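You operate a simulated robot arm through the tools that you are given. There is no shell and no other tool.

The job below is to be done with a simulated robot arm. You get a single attempt, and the scene is never put back.

## Task
Test the blue-tipped fibre holder on the scope and dress it till it passes.
Fine: DIRT is rubbed off on the white pad, SCRATCH on the green film; test again and leave it in the dock.

It is judged by the outcome, as a careful person would: the job done as asked, and still so three seconds after it is handed in. It fails if anything else is knocked over, pushed out of place, dropped, spilled or broken.

## Robot
A 6-joint arm with a two-finger parallel gripper, fixed in place. Base frame: the origin is at the foot of the arm, x ahead of it, y to its left, z up; the work surface is at about z = 0.9. Lengths are in m, angles in degrees, forces in N, time in s.
With the tool pointing down near the work surface it reaches from about 0.24 to 0.64 m from the base axis. Its first joint turns from -66.0 to 66.0 degrees. Payload 2.7 kg.
Tool frame: the origin (TCP) lies between the finger pads and is the grasp point; the fingertips stand 0.023 m ahead of it; z points along the fingers, y is the line along which they close. The gripper opens to 0.094 m. The fingers are 0.038 m wide and 0.01 m thick; the gripper's body (0.054 by 0.096 m) begins 0.039 m behind the TCP.
Orientation is that of the tool frame in the base frame, as a unit quaternion [w, x, y, z]. With the fingers straight down and closing along the base's y, the tool's x points along the base's -x, its y along +y and its z along -z.

## Interface
- The arm moves only by the tool send_rows. Its argument "increments" is a list of rows, each a list of 7 numbers: the shift along the tool's x, y, z in mm, then the turn, a rotation vector about the tool's x, y, z in degrees, then the opening, from 0 (shut) to 1 (fully open). In form: [[dx, dy, dz, wx, wy, wz, hand], ...]. A call has 1 to 20 rows; each row is the pose to reach, as a shift and turn from the pose commanded when the call began, along the tool's axes at that moment. Rows are played at 5 a second. More than 0.05 m and 8.6 degrees between two rows, or a gripper value outside its range, and nothing of the call is played. Where a pose cannot be reached the arm comes as near as it can. A force on the tool above 40 N (or 10 N above the force at the start of the call, whichever is more), or a blocked arm, ends the call early, and 0.2 s more pass. The fingers move at their own pace (about 0.045 m/s each) and stop on an object; they squeeze with about 31 N. The grip force told is the motor's: it shows also when the fingers shut on nothing. Time passes only in rows, and 0.2 s behind the last, so rows that repeat a pose let the fingers close. It gives the time, the measured TCP pose, the force on the tool (base axes), the opening and the grip force at its end, in the units of the frame above (readings bear some noise), with the torque about the TCP (base axes, N m) and any sound that the robot's microphone picked up.
- Cameras (640 x 400 px; columns grow to the right, rows downward): "scene" is fixed at [0.0845, -0.4329, 1.4105]; the picture's right is [0.72, -0.69, 0.00], its down [-0.35, -0.36, -0.86] and it looks along [0.60, 0.62, -0.51] (base axes); focal length 327 px, centre (320, 200). "wrist" rides on the gripper at [0.086, 0.016, -0.075] in the tool frame; the picture's right is [-0.18, 0.98, 0.00], its down [-0.58, -0.11, -0.81] and it looks along [-0.79, -0.15, 0.59] (tool axes); focal length 243 px, centre (320, 200).
- grab_frame(camera): a new picture of that camera. It takes no simulated time.
- point_at(camera, pixels): there is no depth. For up to 12 entries [column, row, z] of the newest picture of that camera ("zoom" is the newest enlarged one), the place [x, y] in the base frame at which the ray of that pixel passes the height z, good to about 0.002 m. It takes no simulated time.
- close_up(camera, box): a new picture of the part [left, top, right, bottom] of that camera's present view, enlarged. It takes no simulated time.
- job_done(): hands the job in; it is judged then, once.

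Unless the task says otherwise, let go and move clear before handing in.

The tools are called after "Emit:" as a command line: name --pt "numbers of a row" for each row, then --argument value for the rest, lists and objects as JSON in quotes. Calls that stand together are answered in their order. send_rows: Moves the arm, as the interface text tells. Its arguments: {"type":"object","properties":{"increments":{"type":"array","items":{"type":"array","items":{"type":"number"}}}},"required":["increments"]} The other tools are called the same way: grab_frame (camera) takes a picture; point_at (camera, pixels) gives the place at which the rays of pixels pass given heights; close_up (camera, box) takes an enlarged picture of a part of a camera's view; job_done () hands the job in.

At the start:

```text
clock: 0.0
tcp_pos: [0.4114, 0.1328, 1.1869]
orientation: [0.0, -0.001, 1.0, 0.0]
ft_force: [-0.7, -0.7, -0.3]
torque: [0.0, -0.03, -0.01]
opening: 0.094
grasp_force: 0.0
```

scene: 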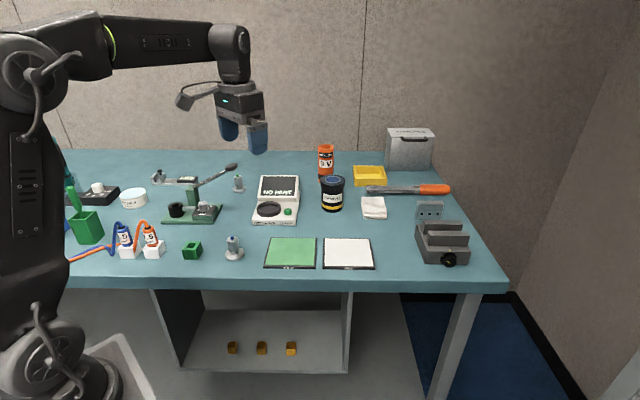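
wrist: 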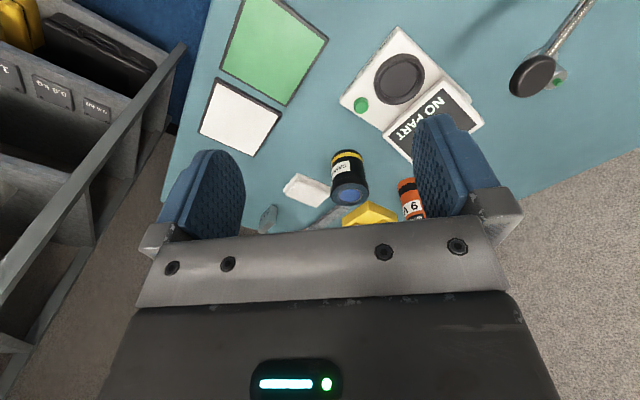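

The scene shows a scope at about (277,200) reading "NO PART", a green film (290,252), a white pad (348,253), and two fibre holders at (234,247) and (238,183). I'll take enlarged pictures to find the blue-tipped one and the dock.

Emit:
close_up --camera "scene" --box '[150, 150, 310, 270]'

Emit:
close_up --camera "scene" --box '[50, 150, 210, 270]'

Emit:
close_up --camera "scene" --box '[300, 120, 480, 280]'

```text
3.33 times, centred on (230, 210) of scene
```

zoom: 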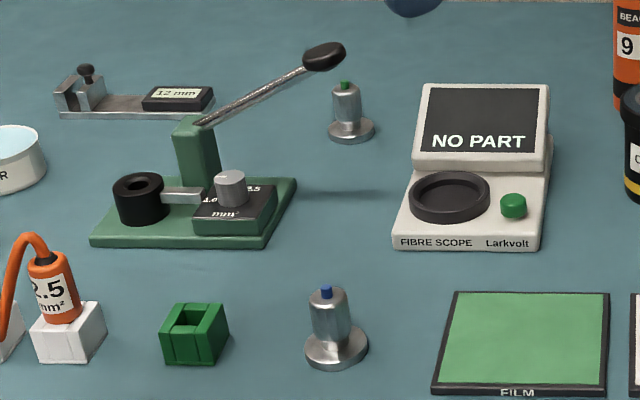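

```text
3.33 times, centred on (130, 210) of scene
```

zoom: 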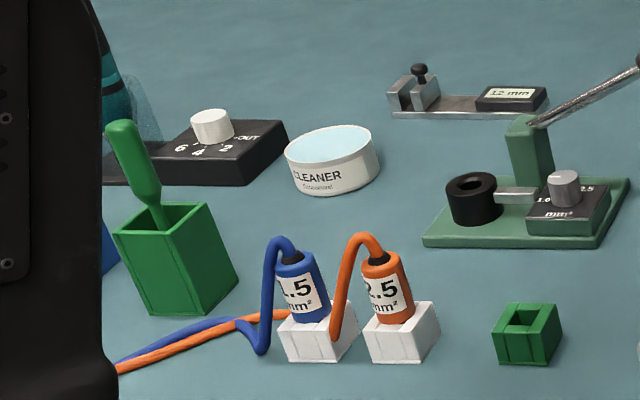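

```text
2.50 times, centred on (390, 200) of scene
```

zoom: 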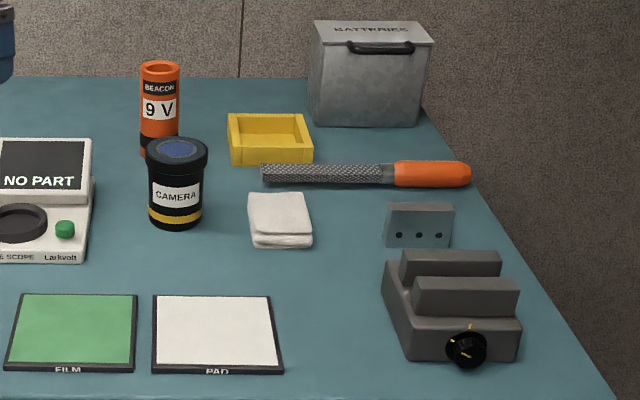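

The blue-tipped holder stands at scene (234,255), with the green-tipped one at (238,190). The "dock" isn't labelled yet; the green box with a hole at (192,251) is a candidate. I'll get coordinates of these items.

Emit:
grab_frame --camera "scene"

Emit:
point_at --camera "scene" --pixels '[[234, 256, 0.9], [238, 190, 0.9], [192, 247, 0.93], [268, 210, 0.93], [288, 211, 0.935], [265, 266, 0.905], [316, 267, 0.905], [316, 238, 0.905], [323, 268, 0.905], [374, 268, 0.905], [370, 239, 0.905], [270, 238, 0.905]]'

Emit:
close_up --camera "scene" --box '[180, 225, 260, 275]'

Emit:
close_up --camera "scene" --box '[240, 165, 320, 230]'

Emit:
close_up --camera "wrist" --box '[190, 0, 590, 250]'

```text
taken
```

scene: 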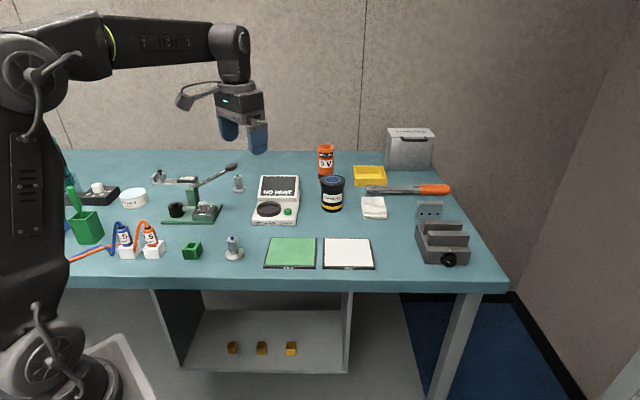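

```text
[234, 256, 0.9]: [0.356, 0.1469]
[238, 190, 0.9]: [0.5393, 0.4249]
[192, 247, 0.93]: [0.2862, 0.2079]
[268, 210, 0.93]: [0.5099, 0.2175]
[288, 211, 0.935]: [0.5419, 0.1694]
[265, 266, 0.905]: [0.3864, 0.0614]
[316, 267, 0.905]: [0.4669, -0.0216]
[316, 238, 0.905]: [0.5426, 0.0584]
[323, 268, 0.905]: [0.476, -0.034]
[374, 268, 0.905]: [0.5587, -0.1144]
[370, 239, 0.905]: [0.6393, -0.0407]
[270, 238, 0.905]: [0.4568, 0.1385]
```

```text
8.00 times, centred on (220, 250) of scene
```

zoom: 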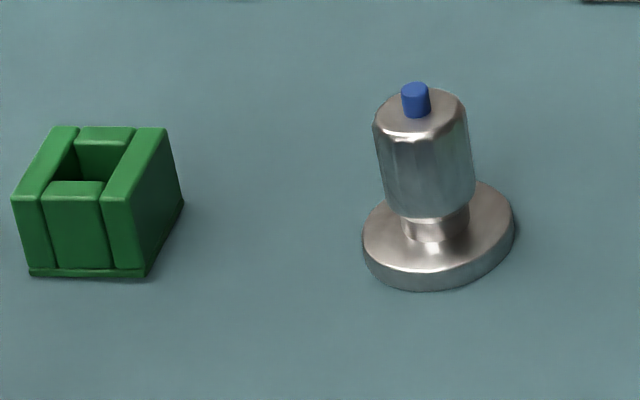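

```text
6.15 times, centred on (280, 198) of scene
```

zoom: 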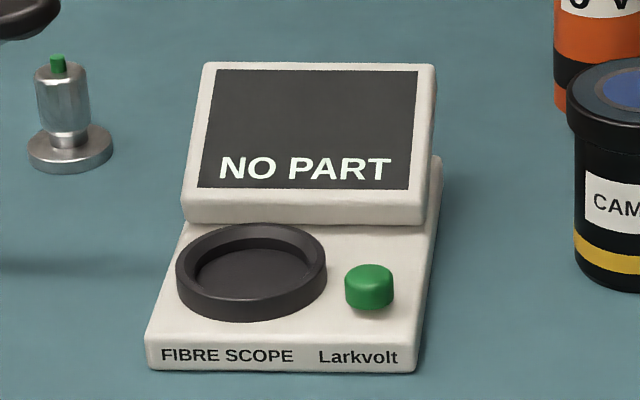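

```text
1.60 times, centred on (390, 125) of wrist
```

zoom: 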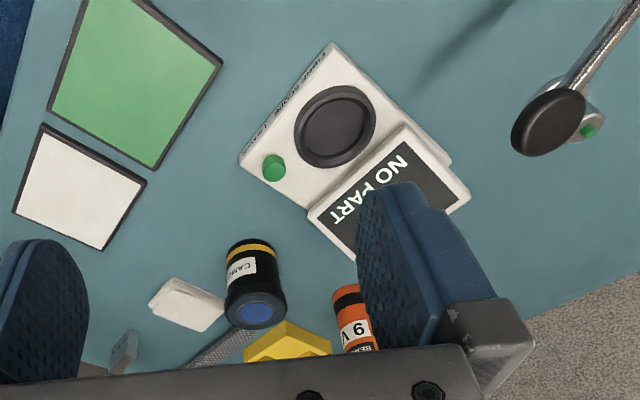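

The blue-tipped holder (zoom (440,190)) is a flanged puck: about 46 mm flange, about 29 mm body and 55 mm tall, at base (0.356, 0.147). Its flange fits the black cup on the scope, which I take as the dock; the green box's hole is too small for it. I'll turn the tool 45° to line up with the scope and move above the holder for a better look.

Emit:
send_rows --pt "8 2 5 0 0 -7.5 1" --pt "18 5 15 0 0 -15 1" --pt "28 7 25 0 0 -22.5 0.8" --pt "38 10 35 0 0 -30 0.65" --pt "48 12 45 0 0 -37.5 0.65" --pt "55 14 50 0 0 -45 0.65" --pt "55 14 50 0 0 -45 0.65" --pt "55 14 50 0 0 -45 0.65"

Emit:
grab_frame --camera "wrist"

Emit:
grab_frame --camera "scene"

```text
clock: 1.8
tcp_pos: [0.3563, 0.146, 1.1365]
orientation: [0.0, -0.383, 0.924, 0.0]
ft_force: [-0.7, -0.9, 0.1]
torque: [-0.03, 0.0, -0.02]
opening: 0.0612
grasp_force: 0.0
```

```text
taken
```

wrist: 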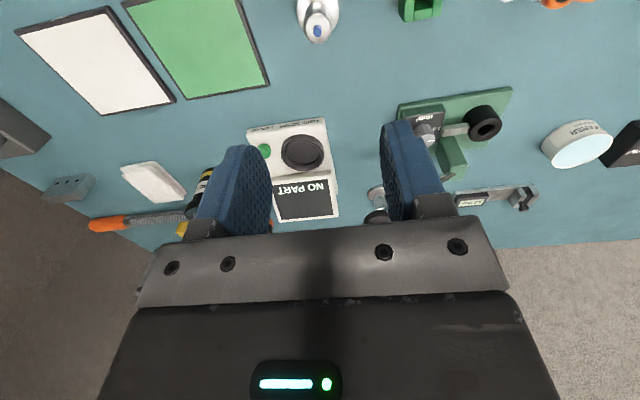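

```text
taken
```

scene: 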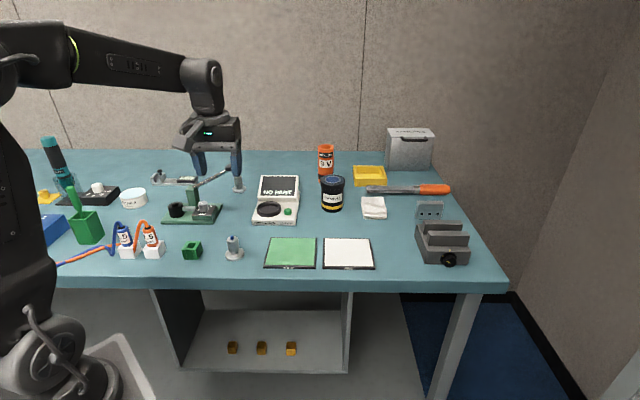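

The wrist view shows the holder at (318,20) with its blue tip at (317,31), and the scope with its cup at (302,152). I'll pin down the positions in an enlarged view.

Emit:
close_up --camera "wrist" --box '[240, 100, 350, 230]'

Emit:
close_up --camera "wrist" --box '[280, 0, 360, 50]'

Emit:
point_at --camera "wrist" --pixels '[[317, 31, 0.955], [318, 14, 0.905], [302, 152, 0.925], [264, 151, 0.94], [247, 130, 0.92], [324, 118, 0.92], [338, 217, 0.97], [276, 219, 0.97], [128, 4, 0.905], [180, 98, 0.905], [269, 84, 0.905], [240, 0, 0.905]]'

```text
3.08 times, centred on (295, 165) of wrist
```

zoom: 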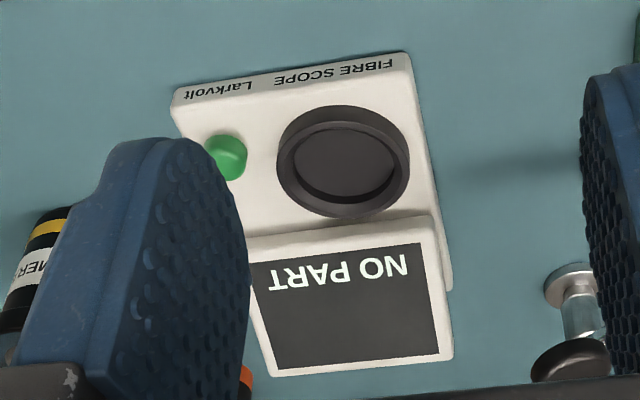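

```text
8.00 times, centred on (320, 25) of wrist
```

zoom: 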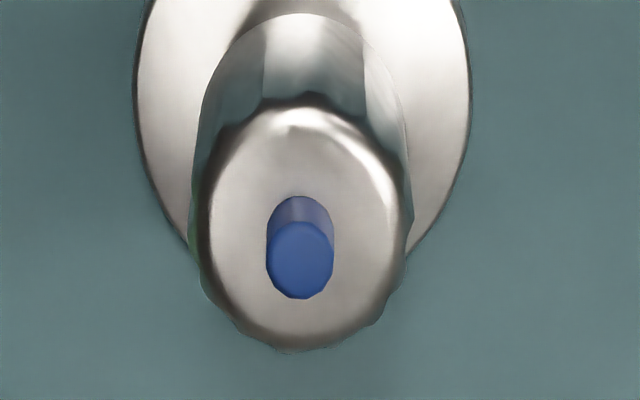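

```text
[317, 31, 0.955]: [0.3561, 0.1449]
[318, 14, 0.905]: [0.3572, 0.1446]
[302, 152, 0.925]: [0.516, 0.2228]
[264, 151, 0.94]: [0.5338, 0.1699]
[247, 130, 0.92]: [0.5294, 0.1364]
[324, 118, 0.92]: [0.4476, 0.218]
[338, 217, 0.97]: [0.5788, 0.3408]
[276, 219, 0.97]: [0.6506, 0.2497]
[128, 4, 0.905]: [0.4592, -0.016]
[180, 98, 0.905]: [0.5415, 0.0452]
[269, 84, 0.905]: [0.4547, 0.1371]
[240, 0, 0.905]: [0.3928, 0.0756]
```

The holder centre reads (0.3565, 0.145) and the cup centre about (0.515, 0.221), with the scope squared to my 45° turn. I'll descend over the holder and stop partway to check the alignment.

Emit:
send_rows --pt "0.5 -0.5 40 0 0 0 0.65" --pt "0.5 -0.5 80 0 0 0 0.65" --pt "0.5 -0.5 110 0 0 0 0.65" --pt "0.5 -0.5 120 0 0 0 0.65" --pt "0.5 -0.5 120 0 0 0 0.65"

Emit:
grab_frame --camera "wrist"

Emit:
close_up --camera "scene" --box '[160, 150, 320, 270]'

```text
clock: 3.0
tcp_pos: [0.3559, 0.1455, 1.0156]
orientation: [0.0, -0.383, 0.924, 0.0]
ft_force: [0.0, 1.1, 0.1]
torque: [-0.01, 0.0, 0.01]
opening: 0.0611
grasp_force: 0.2
```

```text
taken
```

wrist: 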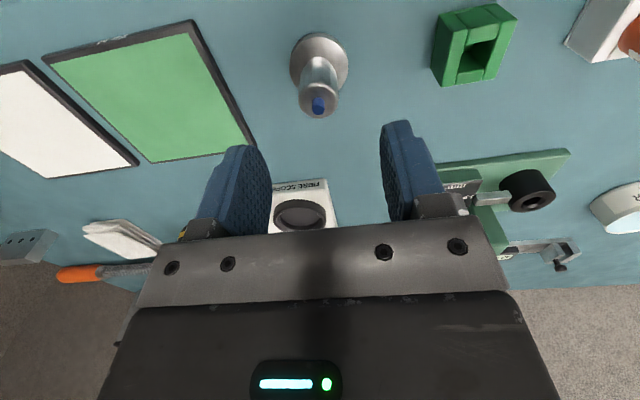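

```text
3.33 times, centred on (240, 210) of scene
```

zoom: 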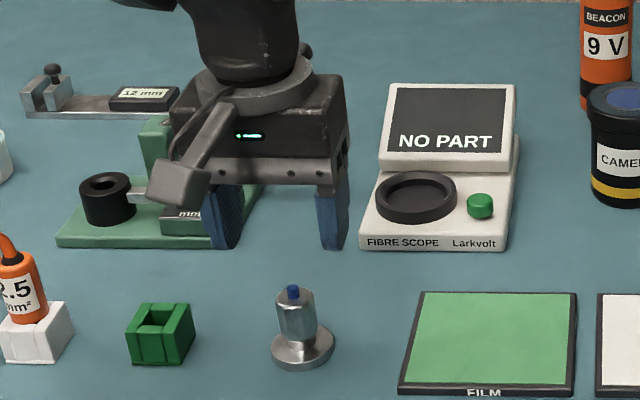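

The holder sits at wrist (318,80) between the fingers' projected lane. I'll measure its position more exactly before going down.

Emit:
close_up --camera "wrist" --box '[270, 20, 370, 130]'

Emit:
point_at --camera "wrist" --pixels '[[318, 102, 0.95], [318, 106, 0.957], [319, 62, 0.908], [290, 62, 0.908], [348, 62, 0.908], [319, 34, 0.908]]'

```text
3.64 times, centred on (320, 75) of wrist
```

zoom: 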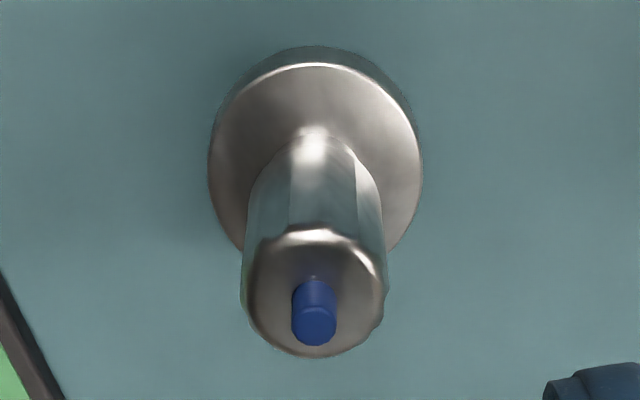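

```text
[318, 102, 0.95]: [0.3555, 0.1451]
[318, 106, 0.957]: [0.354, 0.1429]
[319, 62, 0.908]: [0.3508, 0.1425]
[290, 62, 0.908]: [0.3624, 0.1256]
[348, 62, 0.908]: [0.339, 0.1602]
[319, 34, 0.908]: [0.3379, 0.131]
```

Emit:
point_at --camera "zoom" --pixels '[[314, 290, 0.945], [314, 290, 0.95], [314, 290, 0.955], [315, 168, 0.905], [315, 168, 0.908], [208, 168, 0.908], [422, 168, 0.908], [315, 65, 0.908], [314, 325, 0.957], [314, 325, 0.962]]'

```text
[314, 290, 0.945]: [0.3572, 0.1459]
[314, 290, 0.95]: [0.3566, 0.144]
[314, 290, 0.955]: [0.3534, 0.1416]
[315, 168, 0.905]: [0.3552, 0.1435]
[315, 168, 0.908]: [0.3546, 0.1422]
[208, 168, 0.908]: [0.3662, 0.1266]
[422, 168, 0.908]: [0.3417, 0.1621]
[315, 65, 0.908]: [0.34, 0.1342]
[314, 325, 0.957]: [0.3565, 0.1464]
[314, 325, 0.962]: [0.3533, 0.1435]
```

Readings agree on a holder centre of about (0.3555, 0.1448), in line with the TCP. I'll descend so the fingertips are just above the flange and neck, then close on the body.

Emit:
send_rows --pt "0.5 0 30 0 0 0 0.65" --pt "0.5 0 55 0 0 0 0.65" --pt "0.5 0 68 0 0 0 0.65" --pt "0.5 0 74 0 0 0 0.65" --pt "0.5 0 74 0 0 0 0.65"

Emit:
close_up --camera "scene" --box '[180, 190, 300, 280]'

Emit:
grab_frame --camera "wrist"

```text
clock: 4.2
tcp_pos: [0.3568, 0.1468, 0.9423]
orientation: [-0.001, -0.383, 0.924, 0.0]
ft_force: [-0.4, -0.4, 0.4]
torque: [-0.03, 0.01, -0.01]
opening: 0.0611
grasp_force: 0.1
```

```text
4.44 times, centred on (240, 235) of scene
```

zoom: 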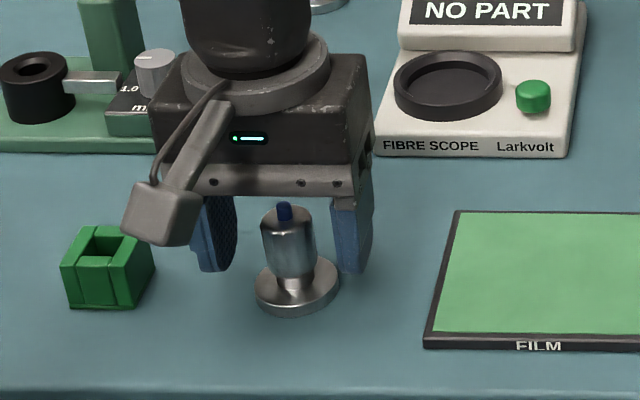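

```text
taken
```

wrist: 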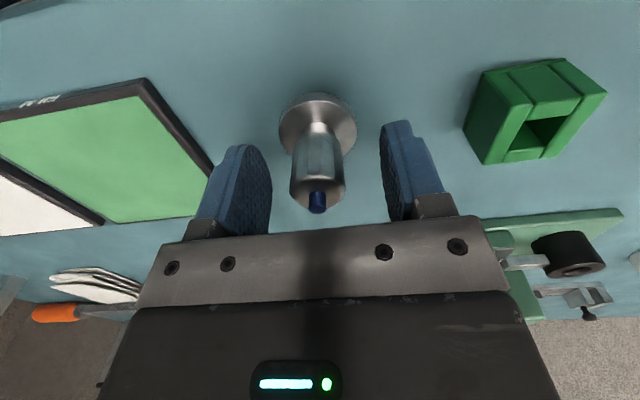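

Fingers straddle the body evenly (wrist pads at 240 and 400, body at 318), and the TCP projects to (320,181), right on the body. Closing now.

Emit:
send_rows --pt "0 0 0 0 0 0 0.4" --pt "0 0 0 0 0 0 0.2" --pt "0 0 0 0 0 0 0" --pt "0 0 0 0 0 0 0" --pt "0 0 0 0 0 0 0"

Emit:
grab_frame --camera "wrist"

Emit:
close_up --camera "scene" --box '[180, 190, 300, 280]'

```text
clock: 5.4
tcp_pos: [0.3557, 0.1456, 0.9432]
orientation: [0.0, -0.383, 0.924, 0.0]
ft_force: [1.4, -1.0, -0.2]
torque: [-0.03, -0.01, -0.01]
opening: 0.0248
grasp_force: 31.9
```

```text
taken
```

wrist: 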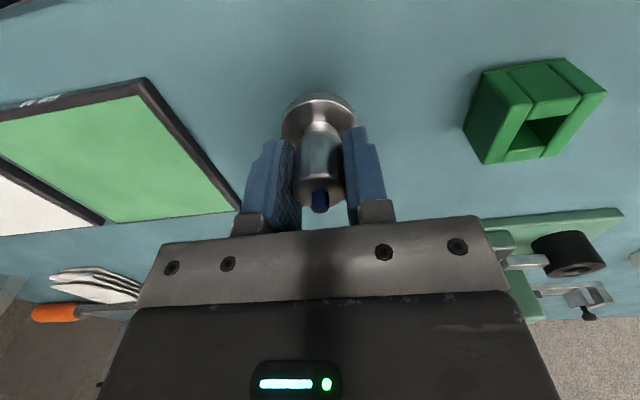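

```text
4.44 times, centred on (240, 235) of scene
```

zoom: 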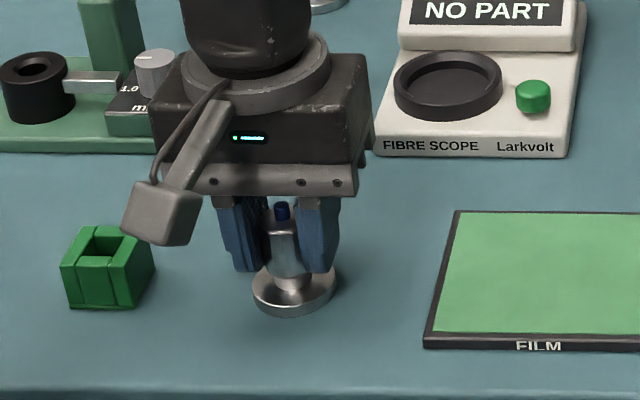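

The grip is firm: opening 24.8 mm at 31.9 N. I'll check where the crimper's lever is relative to my path before lifting and carrying the holder to the scope.

Emit:
send_rows --pt "0 0 -10 0 0 0 0" --pt "0 0 -40 0 0 0 0" --pt "0 0 -80 0 0 0 0" --pt "0 0 -105 0 0 0 0" --pt "0 0 -105 0 0 0 0"

Emit:
grab_frame --camera "scene"

Emit:
grab_frame --camera "wrist"

Emit:
point_at --camera "scene" --pixels '[[232, 168, 0.95], [232, 168, 1.0], [232, 168, 1.05], [297, 178, 0.95], [297, 178, 1.0], [262, 177, 0.95], [262, 177, 1.0], [267, 210, 0.92], [288, 211, 0.93]]'

```text
clock: 6.6
tcp_pos: [0.3567, 0.1463, 1.048]
orientation: [0.0, -0.384, 0.923, 0.001]
ft_force: [0.7, -1.0, 0.1]
torque: [-0.04, -0.03, -0.02]
opening: 0.0248
grasp_force: 30.9
```

```text
taken
```

scene: 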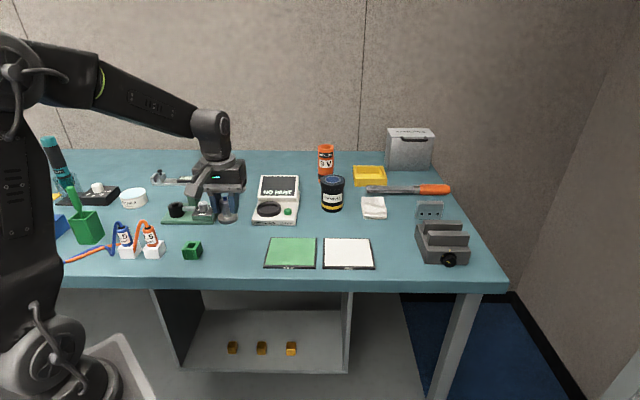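

```text
taken
```

wrist: 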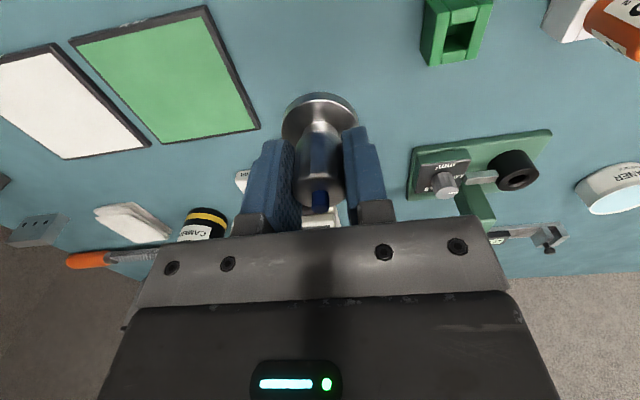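

```text
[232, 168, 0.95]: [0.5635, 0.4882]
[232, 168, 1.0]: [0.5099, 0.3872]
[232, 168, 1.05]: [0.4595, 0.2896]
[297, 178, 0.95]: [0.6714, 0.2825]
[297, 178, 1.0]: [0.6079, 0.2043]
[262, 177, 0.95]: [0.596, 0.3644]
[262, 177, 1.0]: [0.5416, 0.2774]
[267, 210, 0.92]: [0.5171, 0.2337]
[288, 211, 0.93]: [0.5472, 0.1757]
```

The lever knob works out at about (0.48, 0.33, 1.03) and the screen top at z≈0.968, so the straight path to the cup is clear. I'll refine the cup centre by intersecting the scene ray with the earlier wrist ray.

Emit:
close_up --camera "scene" --box '[250, 190, 306, 225]'

Emit:
point_at --camera "scene" --pixels '[[268.8, 208.1, 0.92], [268.8, 208.1, 0.925], [268.8, 208.1, 0.93], [268.8, 208.1, 0.935]]'

```text
11.43 times, centred on (278, 208) of scene
```

zoom: 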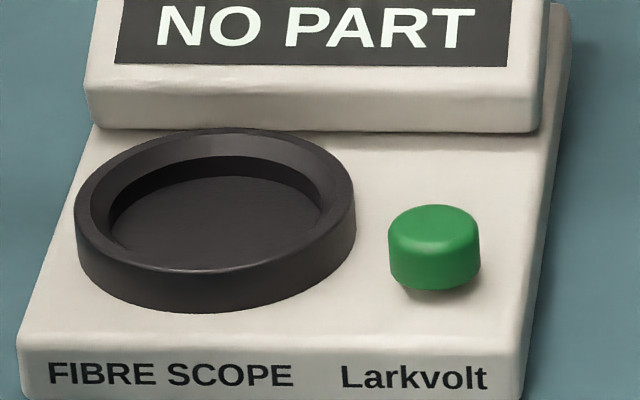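

```text
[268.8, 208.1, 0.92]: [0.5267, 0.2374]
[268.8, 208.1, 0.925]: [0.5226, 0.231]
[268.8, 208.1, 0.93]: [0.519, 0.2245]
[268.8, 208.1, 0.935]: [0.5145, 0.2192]
```

The cup has a chamfered rim (zoom centre (215,200)), about 67 mm outside and about 50 mm at the floor, so the puck has a few millimetres to spare. From directly above at this height the cup should show at about wrist (320,59), clear of the flange, so I'll go there.

Emit:
send_rows --pt "-25 -9 0 0 0 0 0" --pt "-60 -21 0 0 0 0 0" --pt "-100 -35 0 0 0 0 0" --pt "-140 -50 0 0 0 0 0" --pt "-160 -57 0 0 0 0 0" --pt "-166 -59 0 0 0 0 0" --pt "-166 -59 0 0 0 0 0"

Emit:
grab_frame --camera "wrist"

Emit:
grab_frame --camera "scene"

```text
clock: 8.2
tcp_pos: [0.5142, 0.2222, 1.0477]
orientation: [-0.001, -0.382, 0.924, -0.001]
ft_force: [0.0, 0.0, -1.6]
torque: [0.02, -0.02, -0.03]
opening: 0.0249
grasp_force: 31.3
```

```text
taken
```

wrist: 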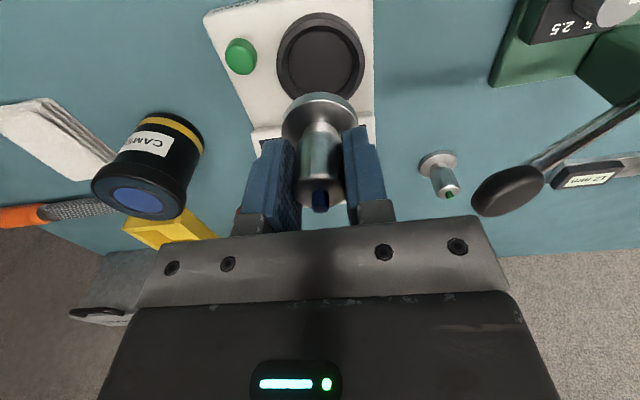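

```text
taken
```

scene: 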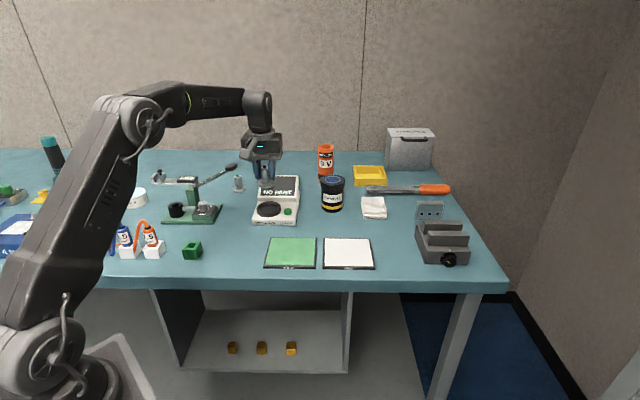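

The cup centre shows at wrist (320,57), almost exactly where I predicted for being directly above it. I'll check it in a close-up and measure.

Emit:
close_up --camera "wrist" --box '[220, 0, 420, 125]'

Emit:
point_at --camera "wrist" --pixels '[[320, 57, 0.92], [320, 57, 0.925], [320, 57, 0.93], [241, 55, 0.93], [241, 55, 0.94], [320, 117, 1.005]]'

```text
3.20 times, centred on (320, 62) of wrist
```

zoom: 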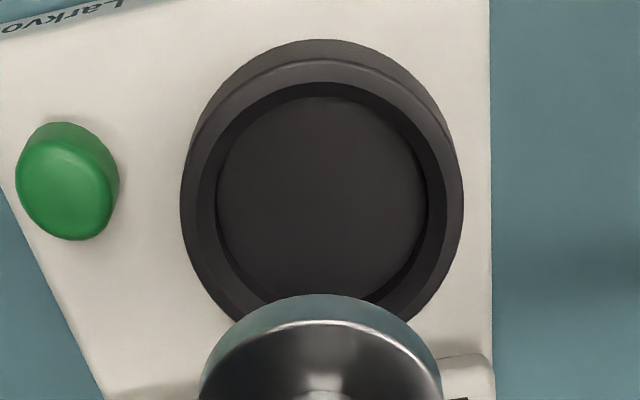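

```text
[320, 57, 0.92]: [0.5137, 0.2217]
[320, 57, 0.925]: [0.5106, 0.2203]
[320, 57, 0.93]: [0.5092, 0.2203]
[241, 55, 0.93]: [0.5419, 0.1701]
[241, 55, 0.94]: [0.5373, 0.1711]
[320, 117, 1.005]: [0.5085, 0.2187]
```

Emit:
point_at --camera "zoom" --pixels '[[321, 200, 0.915], [321, 200, 0.92], [322, 205, 0.925], [322, 205, 0.93], [181, 205, 0.93], [463, 205, 0.93], [320, 58, 0.93], [217, 200, 0.918], [425, 200, 0.918], [320, 95, 0.918], [70, 195, 0.938]]'

Emit:
close_up --camera "scene" --box '[240, 160, 320, 230]'

```text
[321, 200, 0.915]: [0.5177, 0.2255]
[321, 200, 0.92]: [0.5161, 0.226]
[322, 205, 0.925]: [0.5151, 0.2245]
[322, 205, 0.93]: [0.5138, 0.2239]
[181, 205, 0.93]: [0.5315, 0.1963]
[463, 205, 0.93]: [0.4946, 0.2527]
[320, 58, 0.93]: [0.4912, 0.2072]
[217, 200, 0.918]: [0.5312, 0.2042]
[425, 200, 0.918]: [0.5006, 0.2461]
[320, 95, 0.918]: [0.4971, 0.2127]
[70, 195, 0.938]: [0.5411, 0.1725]
```

```text
5.71 times, centred on (280, 195) of scene
```

zoom: 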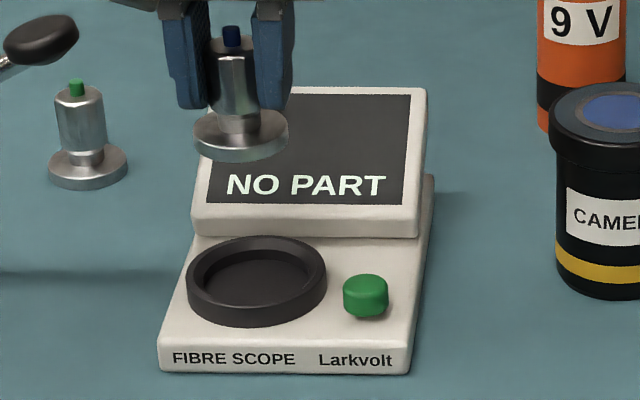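

The cup centre averages (0.516, 0.2245), and the puck is centred in the fingers within about 1 mm (flange edge at zoom row 293 against a prediction of about 287). I'll shift a couple of mm and descend to just above the rim, then check.

Emit:
send_rows --pt "-2.9 0.3 20 0 0 0 0" --pt "-2.9 0.3 45 0 0 0 0" --pt "-2.9 0.3 60 0 0 0 0" --pt "-2.9 0.3 60 0 0 0 0"

Emit:
close_up --camera "wrist" --box '[220, 20, 420, 170]'

Emit:
close_up --camera "scene" --box '[240, 160, 320, 230]'

```text
clock: 9.2
tcp_pos: [0.517, 0.2241, 0.9857]
orientation: [0.0, -0.383, 0.924, 0.0]
ft_force: [-0.3, -1.0, -1.3]
torque: [-0.02, 0.01, -0.01]
opening: 0.0251
grasp_force: 31.5
```

```text
2.67 times, centred on (320, 95) of wrist
```

zoom: 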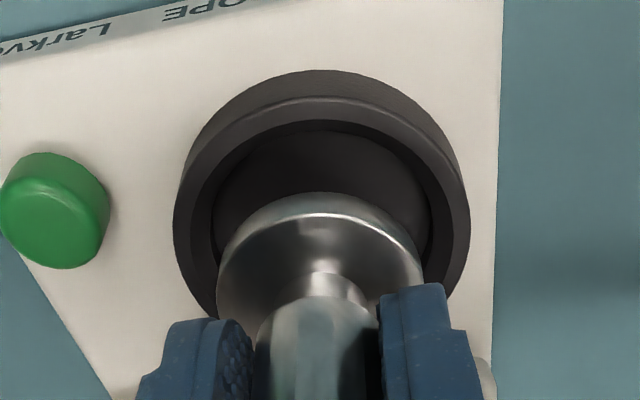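

```text
5.71 times, centred on (280, 195) of scene
```

zoom: 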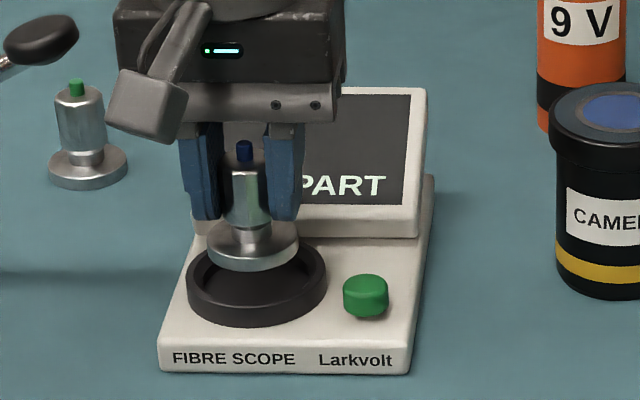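

Puck and cup line up in both views (wrist centres 320 vs 322, scene flange 253 vs cup 257, as expected for the height difference). I'll lower further in small steps and watch the force.

Emit:
send_rows --pt "0 0 8 0 0 0 0" --pt "0 0 14 0 0 0 0" --pt "0 0 18 0 0 0 0" --pt "0 0 20 0 0 0 0" --pt "0 0 20 0 0 0 0"

Emit:
close_up --camera "wrist" --box '[220, 20, 420, 170]'

Emit:
close_up --camera "scene" --box '[240, 160, 320, 230]'

```text
clock: 10.4
tcp_pos: [0.5165, 0.2235, 0.9678]
orientation: [0.0, -0.382, 0.924, 0.001]
ft_force: [0.1, -0.6, -0.4]
torque: [-0.01, 0.01, 0.0]
opening: 0.025
grasp_force: 30.5
```

```text
2.67 times, centred on (320, 95) of wrist
```

zoom: 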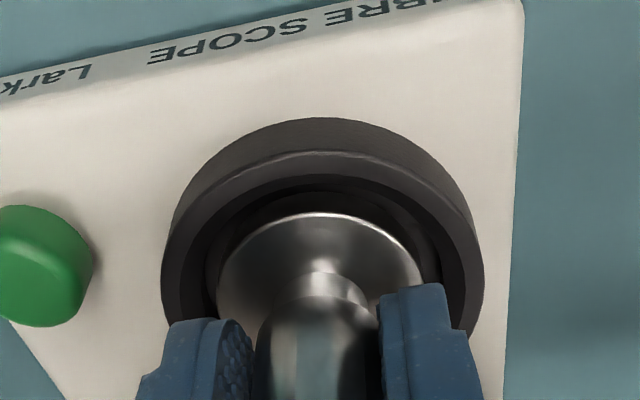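

```text
5.71 times, centred on (280, 195) of scene
```

zoom: 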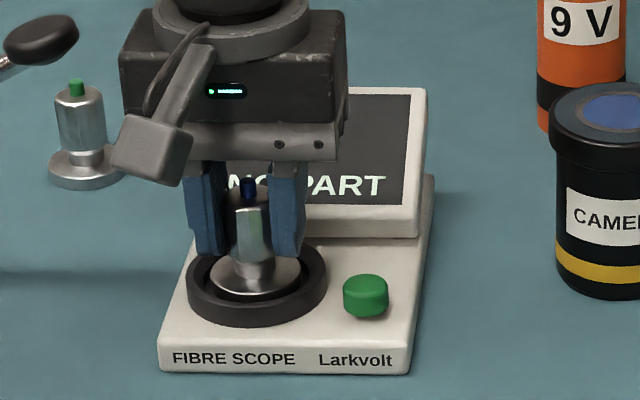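

The puck is entering the cup centrally (wrist zoom flange at 320, rim 162–484), with no contact force yet. I'll lower in 1 mm rows.

Emit:
send_rows --pt "0 0 1 0 0 0 0" --pt "0 0 2 0 0 0 0" --pt "0 0 3 0 0 0 0" --pt "0 0 4 0 0 0 0"

```text
clock: 11.4
tcp_pos: [0.5174, 0.224, 0.9649]
orientation: [0.002, -0.383, 0.924, -0.001]
ft_force: [-4.0, -1.2, 7.7]
torque: [-0.05, 0.22, -0.01]
opening: 0.0247
grasp_force: 30.9
```

A contact force of 7.7 N up with −4 N in x has appeared at TCP z=0.965. I need to see whether that's the floor or the rim's far side.

Emit:
close_up --camera "wrist" --box '[240, 50, 400, 160]'

Emit:
close_up --camera "scene" --box '[250, 180, 306, 225]'

```text
3.64 times, centred on (320, 105) of wrist
```

zoom: 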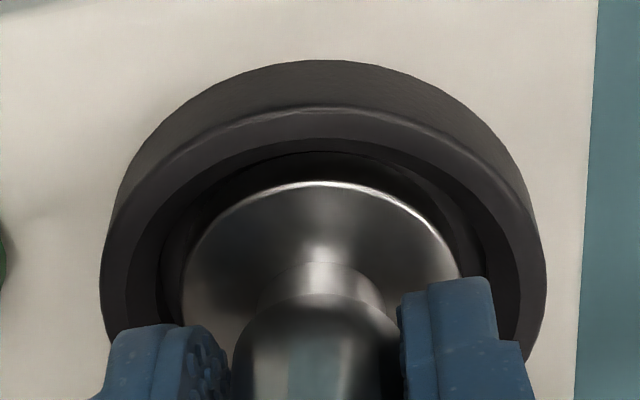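

```text
8.89 times, centred on (278, 202) of scene
```

zoom: 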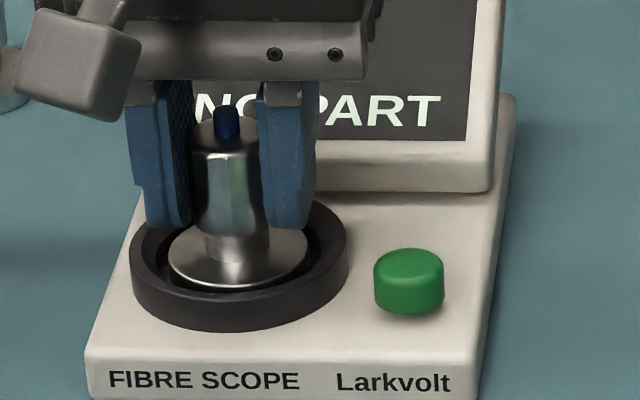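

The torque pattern matches a flat floor contact near the puck's centre rather than a wall, so the cup floor is at z≈0.922. The puck sits about 2 mm too far back (near gap larger than the side gaps in wrist zoom), so I'll lift slightly, shift 1.5 mm forward, set it down and let go.

Emit:
send_rows --pt "0 0 -3 0 0 0 0" --pt "1.5 0 -3 0 0 0 0" --pt "1.5 0 -1.8 0 0 0 0" --pt "1.5 0 -0.8 0 0 0 0" --pt "1.5 0 -0.4 0 0 0 0"

```text
clock: 12.6
tcp_pos: [0.5143, 0.2235, 0.9639]
orientation: [0.001, -0.383, 0.924, 0.0]
ft_force: [-2.1, 0.8, 6.1]
torque: [-0.01, 0.13, -0.03]
opening: 0.0249
grasp_force: 30.6
```

Seated with about 6 N down and little sideways force. I'll open the fingers gently and then rise clear.

Emit:
send_rows --pt "0 0 -0.5 0 0 0 0.3" --pt "0 0 -0.5 0 0 0 0.4" --pt "0 0 -0.5 0 0 0 0.48" --pt "0 0 -0.5 0 0 0 0.48"

Emit:
close_up --camera "wrist" --box '[220, 50, 420, 200]'

Emit:
close_up --camera "scene" --box '[240, 160, 320, 230]'

```text
clock: 13.6
tcp_pos: [0.5164, 0.2224, 0.9648]
orientation: [0.0, -0.383, 0.924, 0.0]
ft_force: [0.0, -0.5, 0.7]
torque: [0.01, 0.0, -0.04]
opening: 0.0451
grasp_force: 0.1
```

```text
2.67 times, centred on (320, 125) of wrist
```

zoom: 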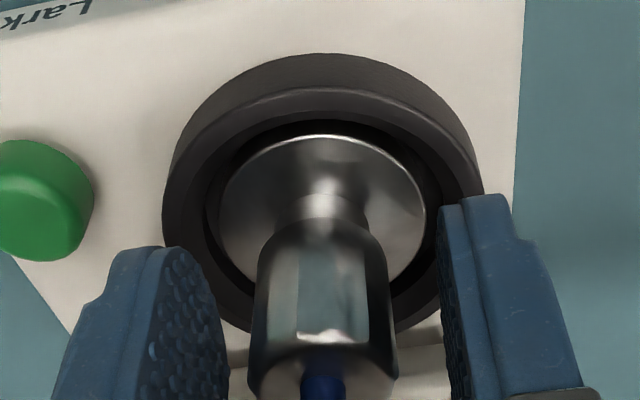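

```text
5.71 times, centred on (280, 195) of scene
```

zoom: 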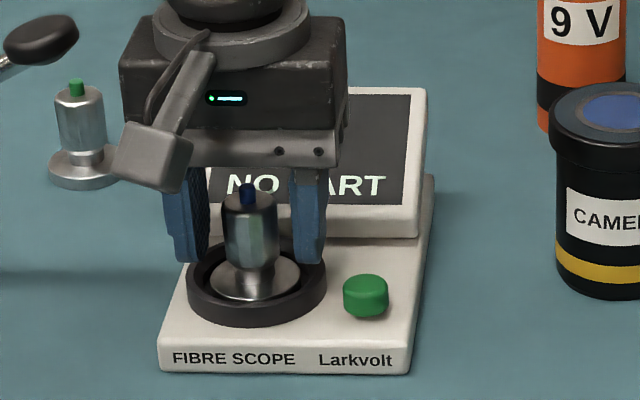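

The holder stands free in the cup. I'll rise clear, close the fingers, and move over the green button at about (0.541, 0.171).

Emit:
send_rows --pt "0 0 -10 0 0 0 0.48" --pt "0 0 -40 0 0 0 0.48" --pt "0 0 -75 0 0 0 0.48" --pt "8 -25 -80 0 0 0 0.2" --pt "18.9 -54.9 -80 0 0 0 0" --pt "18.9 -54.9 -80 0 0 0 0" --pt "18.9 -54.9 -80 0 0 0 0"

Emit:
grab_frame --camera "wrist"

Emit:
close_up --camera "scene" --box '[240, 160, 320, 230]'

```text
clock: 15.2
tcp_pos: [0.5412, 0.1704, 1.0449]
orientation: [0.0, -0.383, 0.924, 0.0]
ft_force: [0.5, 0.1, 0.5]
torque: [0.01, -0.01, 0.0]
opening: 0.0002
grasp_force: 30.7
```

```text
taken
```

wrist: 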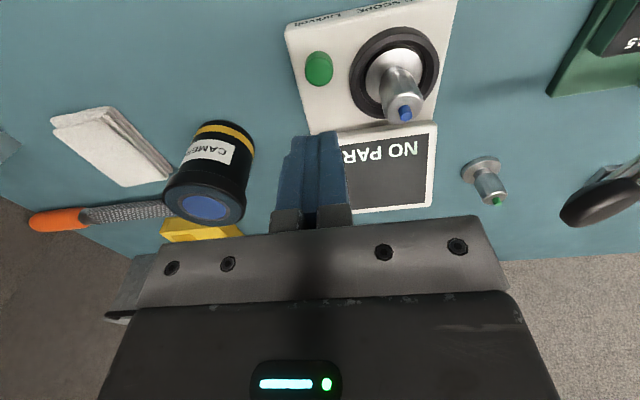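

```text
5.71 times, centred on (280, 195) of scene
```

zoom: 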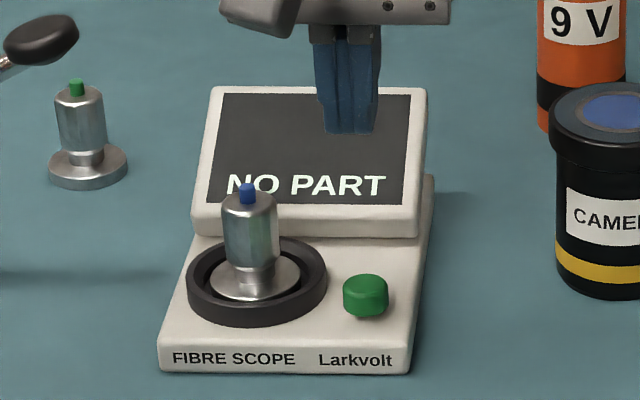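

The button is at wrist (319,68), matching a spot straight below the fingertips. The CAMERA canister is nearby at scene (332,193), so I'll check its position and height before lowering.

Emit:
grab_frame --camera "scene"

Emit:
point_at --camera "scene" --pixels '[[332, 208, 0.9], [332, 180, 0.96], [332, 180, 0.98], [332, 180, 1.0]]'

Emit:
point_at --camera "wrist" --pixels '[[205, 208, 0.96], [205, 208, 0.98], [205, 208, 1.0], [319, 68, 0.937]]'

```text
taken
```

scene: 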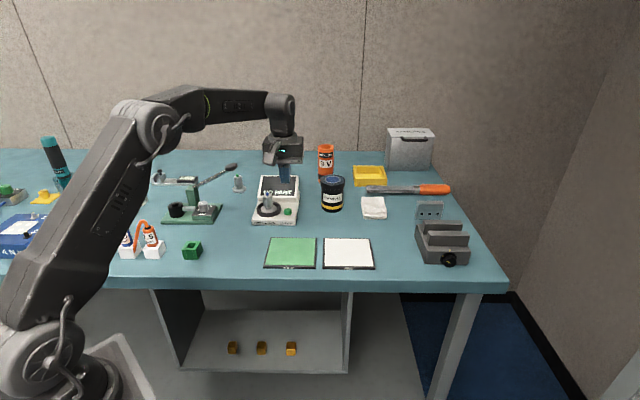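

```text
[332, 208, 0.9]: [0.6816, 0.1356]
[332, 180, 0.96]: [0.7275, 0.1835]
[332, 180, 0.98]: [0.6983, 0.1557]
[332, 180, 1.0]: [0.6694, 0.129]
```

```text
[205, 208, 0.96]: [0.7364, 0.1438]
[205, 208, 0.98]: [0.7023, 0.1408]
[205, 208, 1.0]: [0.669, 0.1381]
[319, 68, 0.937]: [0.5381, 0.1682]
```

The canister is about 0.14 m away from the button, so it's clear. I'll lower the closed fingers to just above the button.

Emit:
send_rows --pt "0 0 30 0 0 0 0" --pt "0 0 60 0 0 0 0" --pt "0 0 75 0 0 0 0" --pt "0 0 80 0 0 0 0" --pt "0 0 80 0 0 0 0"

Emit:
close_up --camera "scene" --box '[240, 160, 320, 230]'

Emit:
close_up --camera "wrist" --box '[240, 50, 440, 200]'

```text
clock: 16.4
tcp_pos: [0.5404, 0.1705, 0.9645]
orientation: [0.0, -0.382, 0.924, 0.0]
ft_force: [-0.5, 0.3, -0.6]
torque: [-0.01, 0.01, 0.01]
opening: 0.0
grasp_force: 31.5
```

```text
5.71 times, centred on (280, 195) of scene
```

zoom: 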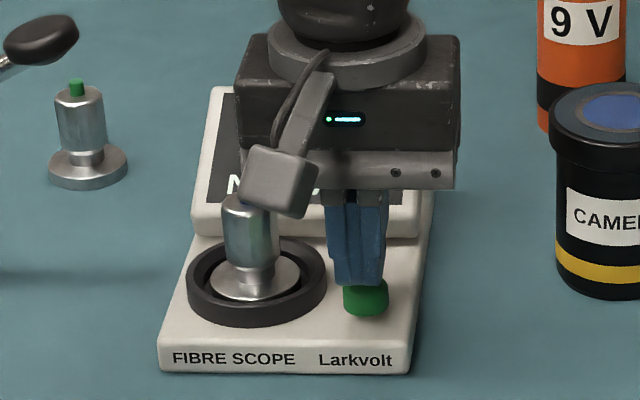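

```text
2.67 times, centred on (340, 125) of wrist
```

zoom: 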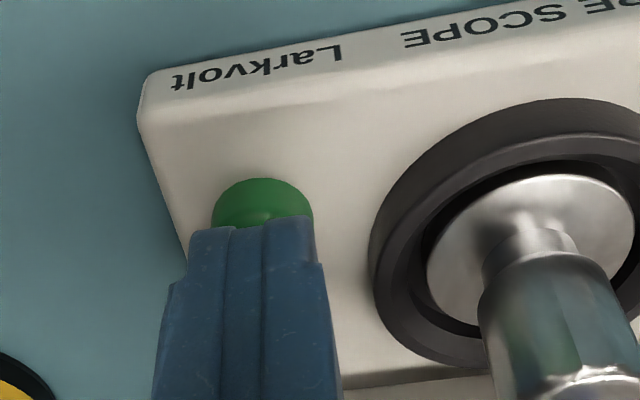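

Fingertips sit just above the button (wrist zoom (262,220)). Pressing in 1 mm steps now and listening for a click.

Emit:
send_rows --pt "0 0 1 0 0 0 0" --pt "0 0 2 0 0 0 0" --pt "0 0 3 0 0 0 0" --pt "0 0 4 0 0 0 0" --pt "0 0 5 0 0 0 0"

Emit:
close_up --camera "scene" --box '[240, 160, 320, 230]'

```text
clock: 17.6
tcp_pos: [0.5414, 0.169, 0.9599]
orientation: [-0.001, -0.382, 0.924, 0.0]
ft_force: [0.0, -0.2, 0.7]
torque: [-0.03, -0.02, 0.01]
opening: 0.0
grasp_force: 30.4
```

```text
5.71 times, centred on (280, 195) of scene
```

zoom: 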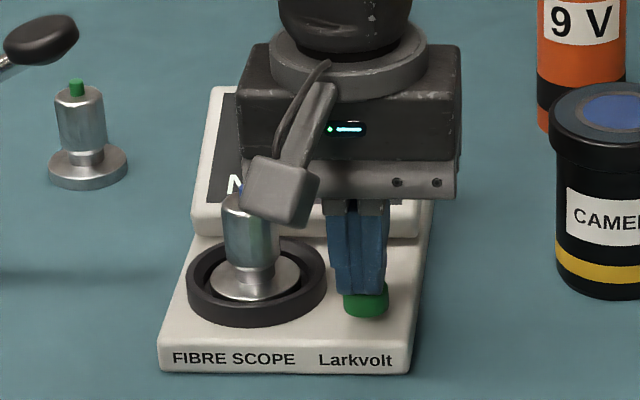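

No contact yet at tip height 0.937. Continuing down in 1 mm steps.

Emit:
send_rows --pt "0 0 1 0 0 0 0" --pt "0 0 2 0 0 0 0" --pt "0 0 3 0 0 0 0" --pt "0 0 4 0 0 0 0"

Emit:
close_up --camera "scene" --box '[240, 160, 320, 230]'

```text
clock: 18.6
tcp_pos: [0.5415, 0.1702, 0.9549]
orientation: [0.0, -0.383, 0.924, 0.0]
ft_force: [1.1, -1.0, 1.9]
torque: [-0.04, 0.01, 0.0]
opening: 0.0
grasp_force: 31.2
heard: click
```

```text
5.71 times, centred on (280, 195) of scene
```

zoom: 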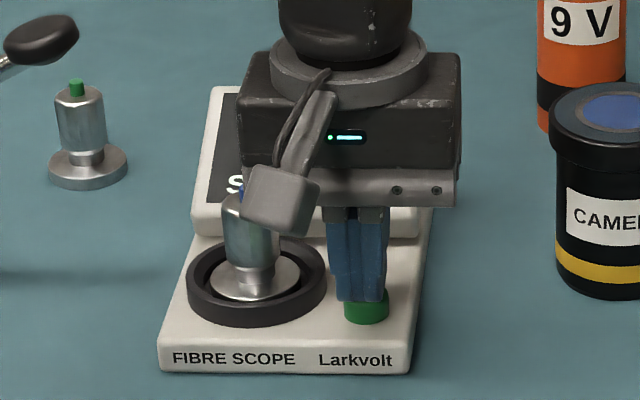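

A click was heard, and the screen now begins with "S" at zoom (237,185). I'll rise off the button to read the screen.

Emit:
send_rows --pt "0 0 -8 0 0 0 0" --pt "0 0 -40 0 0 0 0" --pt "0 0 -88 0 0 0 0" --pt "0 0 -92 0 0 0 0"

Emit:
close_up --camera "scene" --box '[240, 160, 320, 230]'

Emit:
grab_frame --camera "wrist"

```text
clock: 19.6
tcp_pos: [0.5414, 0.1701, 1.0476]
orientation: [0.001, -0.382, 0.924, 0.0]
ft_force: [0.6, -0.1, 0.0]
torque: [-0.01, 0.01, -0.04]
opening: 0.0
grasp_force: 31.1
```

```text
5.71 times, centred on (280, 195) of scene
```

zoom: 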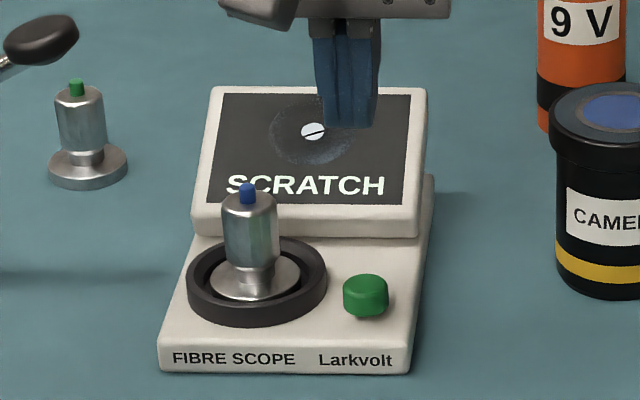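

```text
taken
```

wrist: 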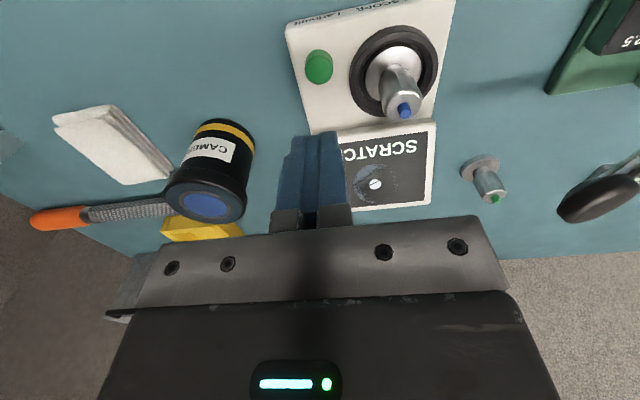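

The test reads SCRATCH (scene zoom (305,185)), so the green film is needed. I'll go back over the holder with the fingers opened to about 45 mm.

Emit:
send_rows --pt "-8 25 0 0 0 0 0.3" --pt "-18.9 54.9 0 0 0 0 0.5" --pt "-18.9 54.9 0 0 0 0 0.5" --pt "-18.9 54.9 35 0 0 0 0.5" --pt "-18.9 54.9 35 0 0 0 0.5"

Emit:
grab_frame --camera "wrist"

Emit:
close_up --camera "scene" --box '[240, 160, 320, 230]'

```text
clock: 20.8
tcp_pos: [0.5156, 0.2219, 1.0125]
orientation: [0.0, -0.382, 0.924, 0.0]
ft_force: [0.0, -0.3, 0.6]
torque: [0.01, 0.02, 0.0]
opening: 0.0472
grasp_force: 0.0
```

```text
taken
```

wrist: 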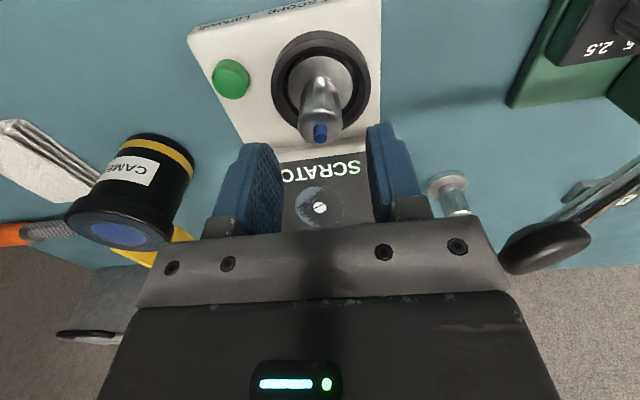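

```text
5.71 times, centred on (280, 195) of scene
```

zoom: 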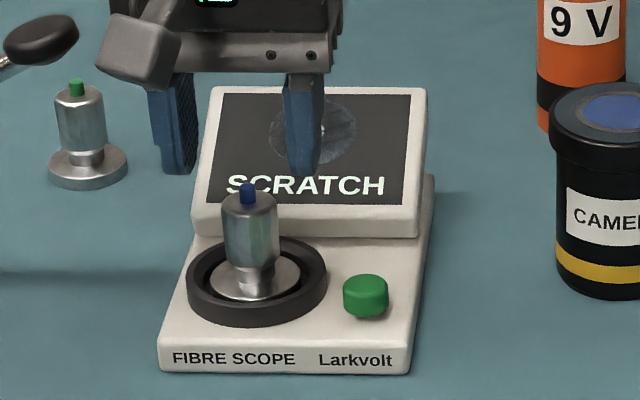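

The holder is centred between the fingers (wrist column 320). I'll descend to the release height and grip it.

Emit:
send_rows --pt "0 0 25 0 0 0 0.5" --pt "0 0 42 0 0 0 0.5" --pt "0 0 48 0 0 0 0.5" --pt "0 0 48 0 0 0 0.3" --pt "0 0 48 0 0 0 0.1" --pt "0 0 48 0 0 0 0" --pt "0 0 48 0 0 0 0"

Emit:
close_up --camera "wrist" --box '[220, 50, 420, 200]'

```text
clock: 22.4
tcp_pos: [0.5161, 0.222, 0.9643]
orientation: [0.0, -0.383, 0.924, 0.0]
ft_force: [-0.2, 0.9, -0.6]
torque: [-0.04, 0.01, 0.01]
opening: 0.0245
grasp_force: 31.2
```

```text
2.67 times, centred on (320, 125) of wrist
```

zoom: 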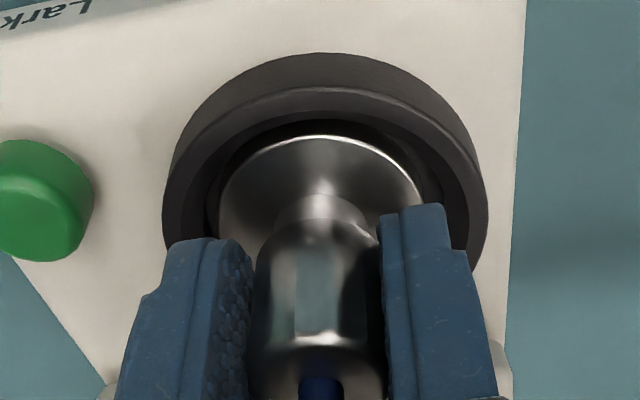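

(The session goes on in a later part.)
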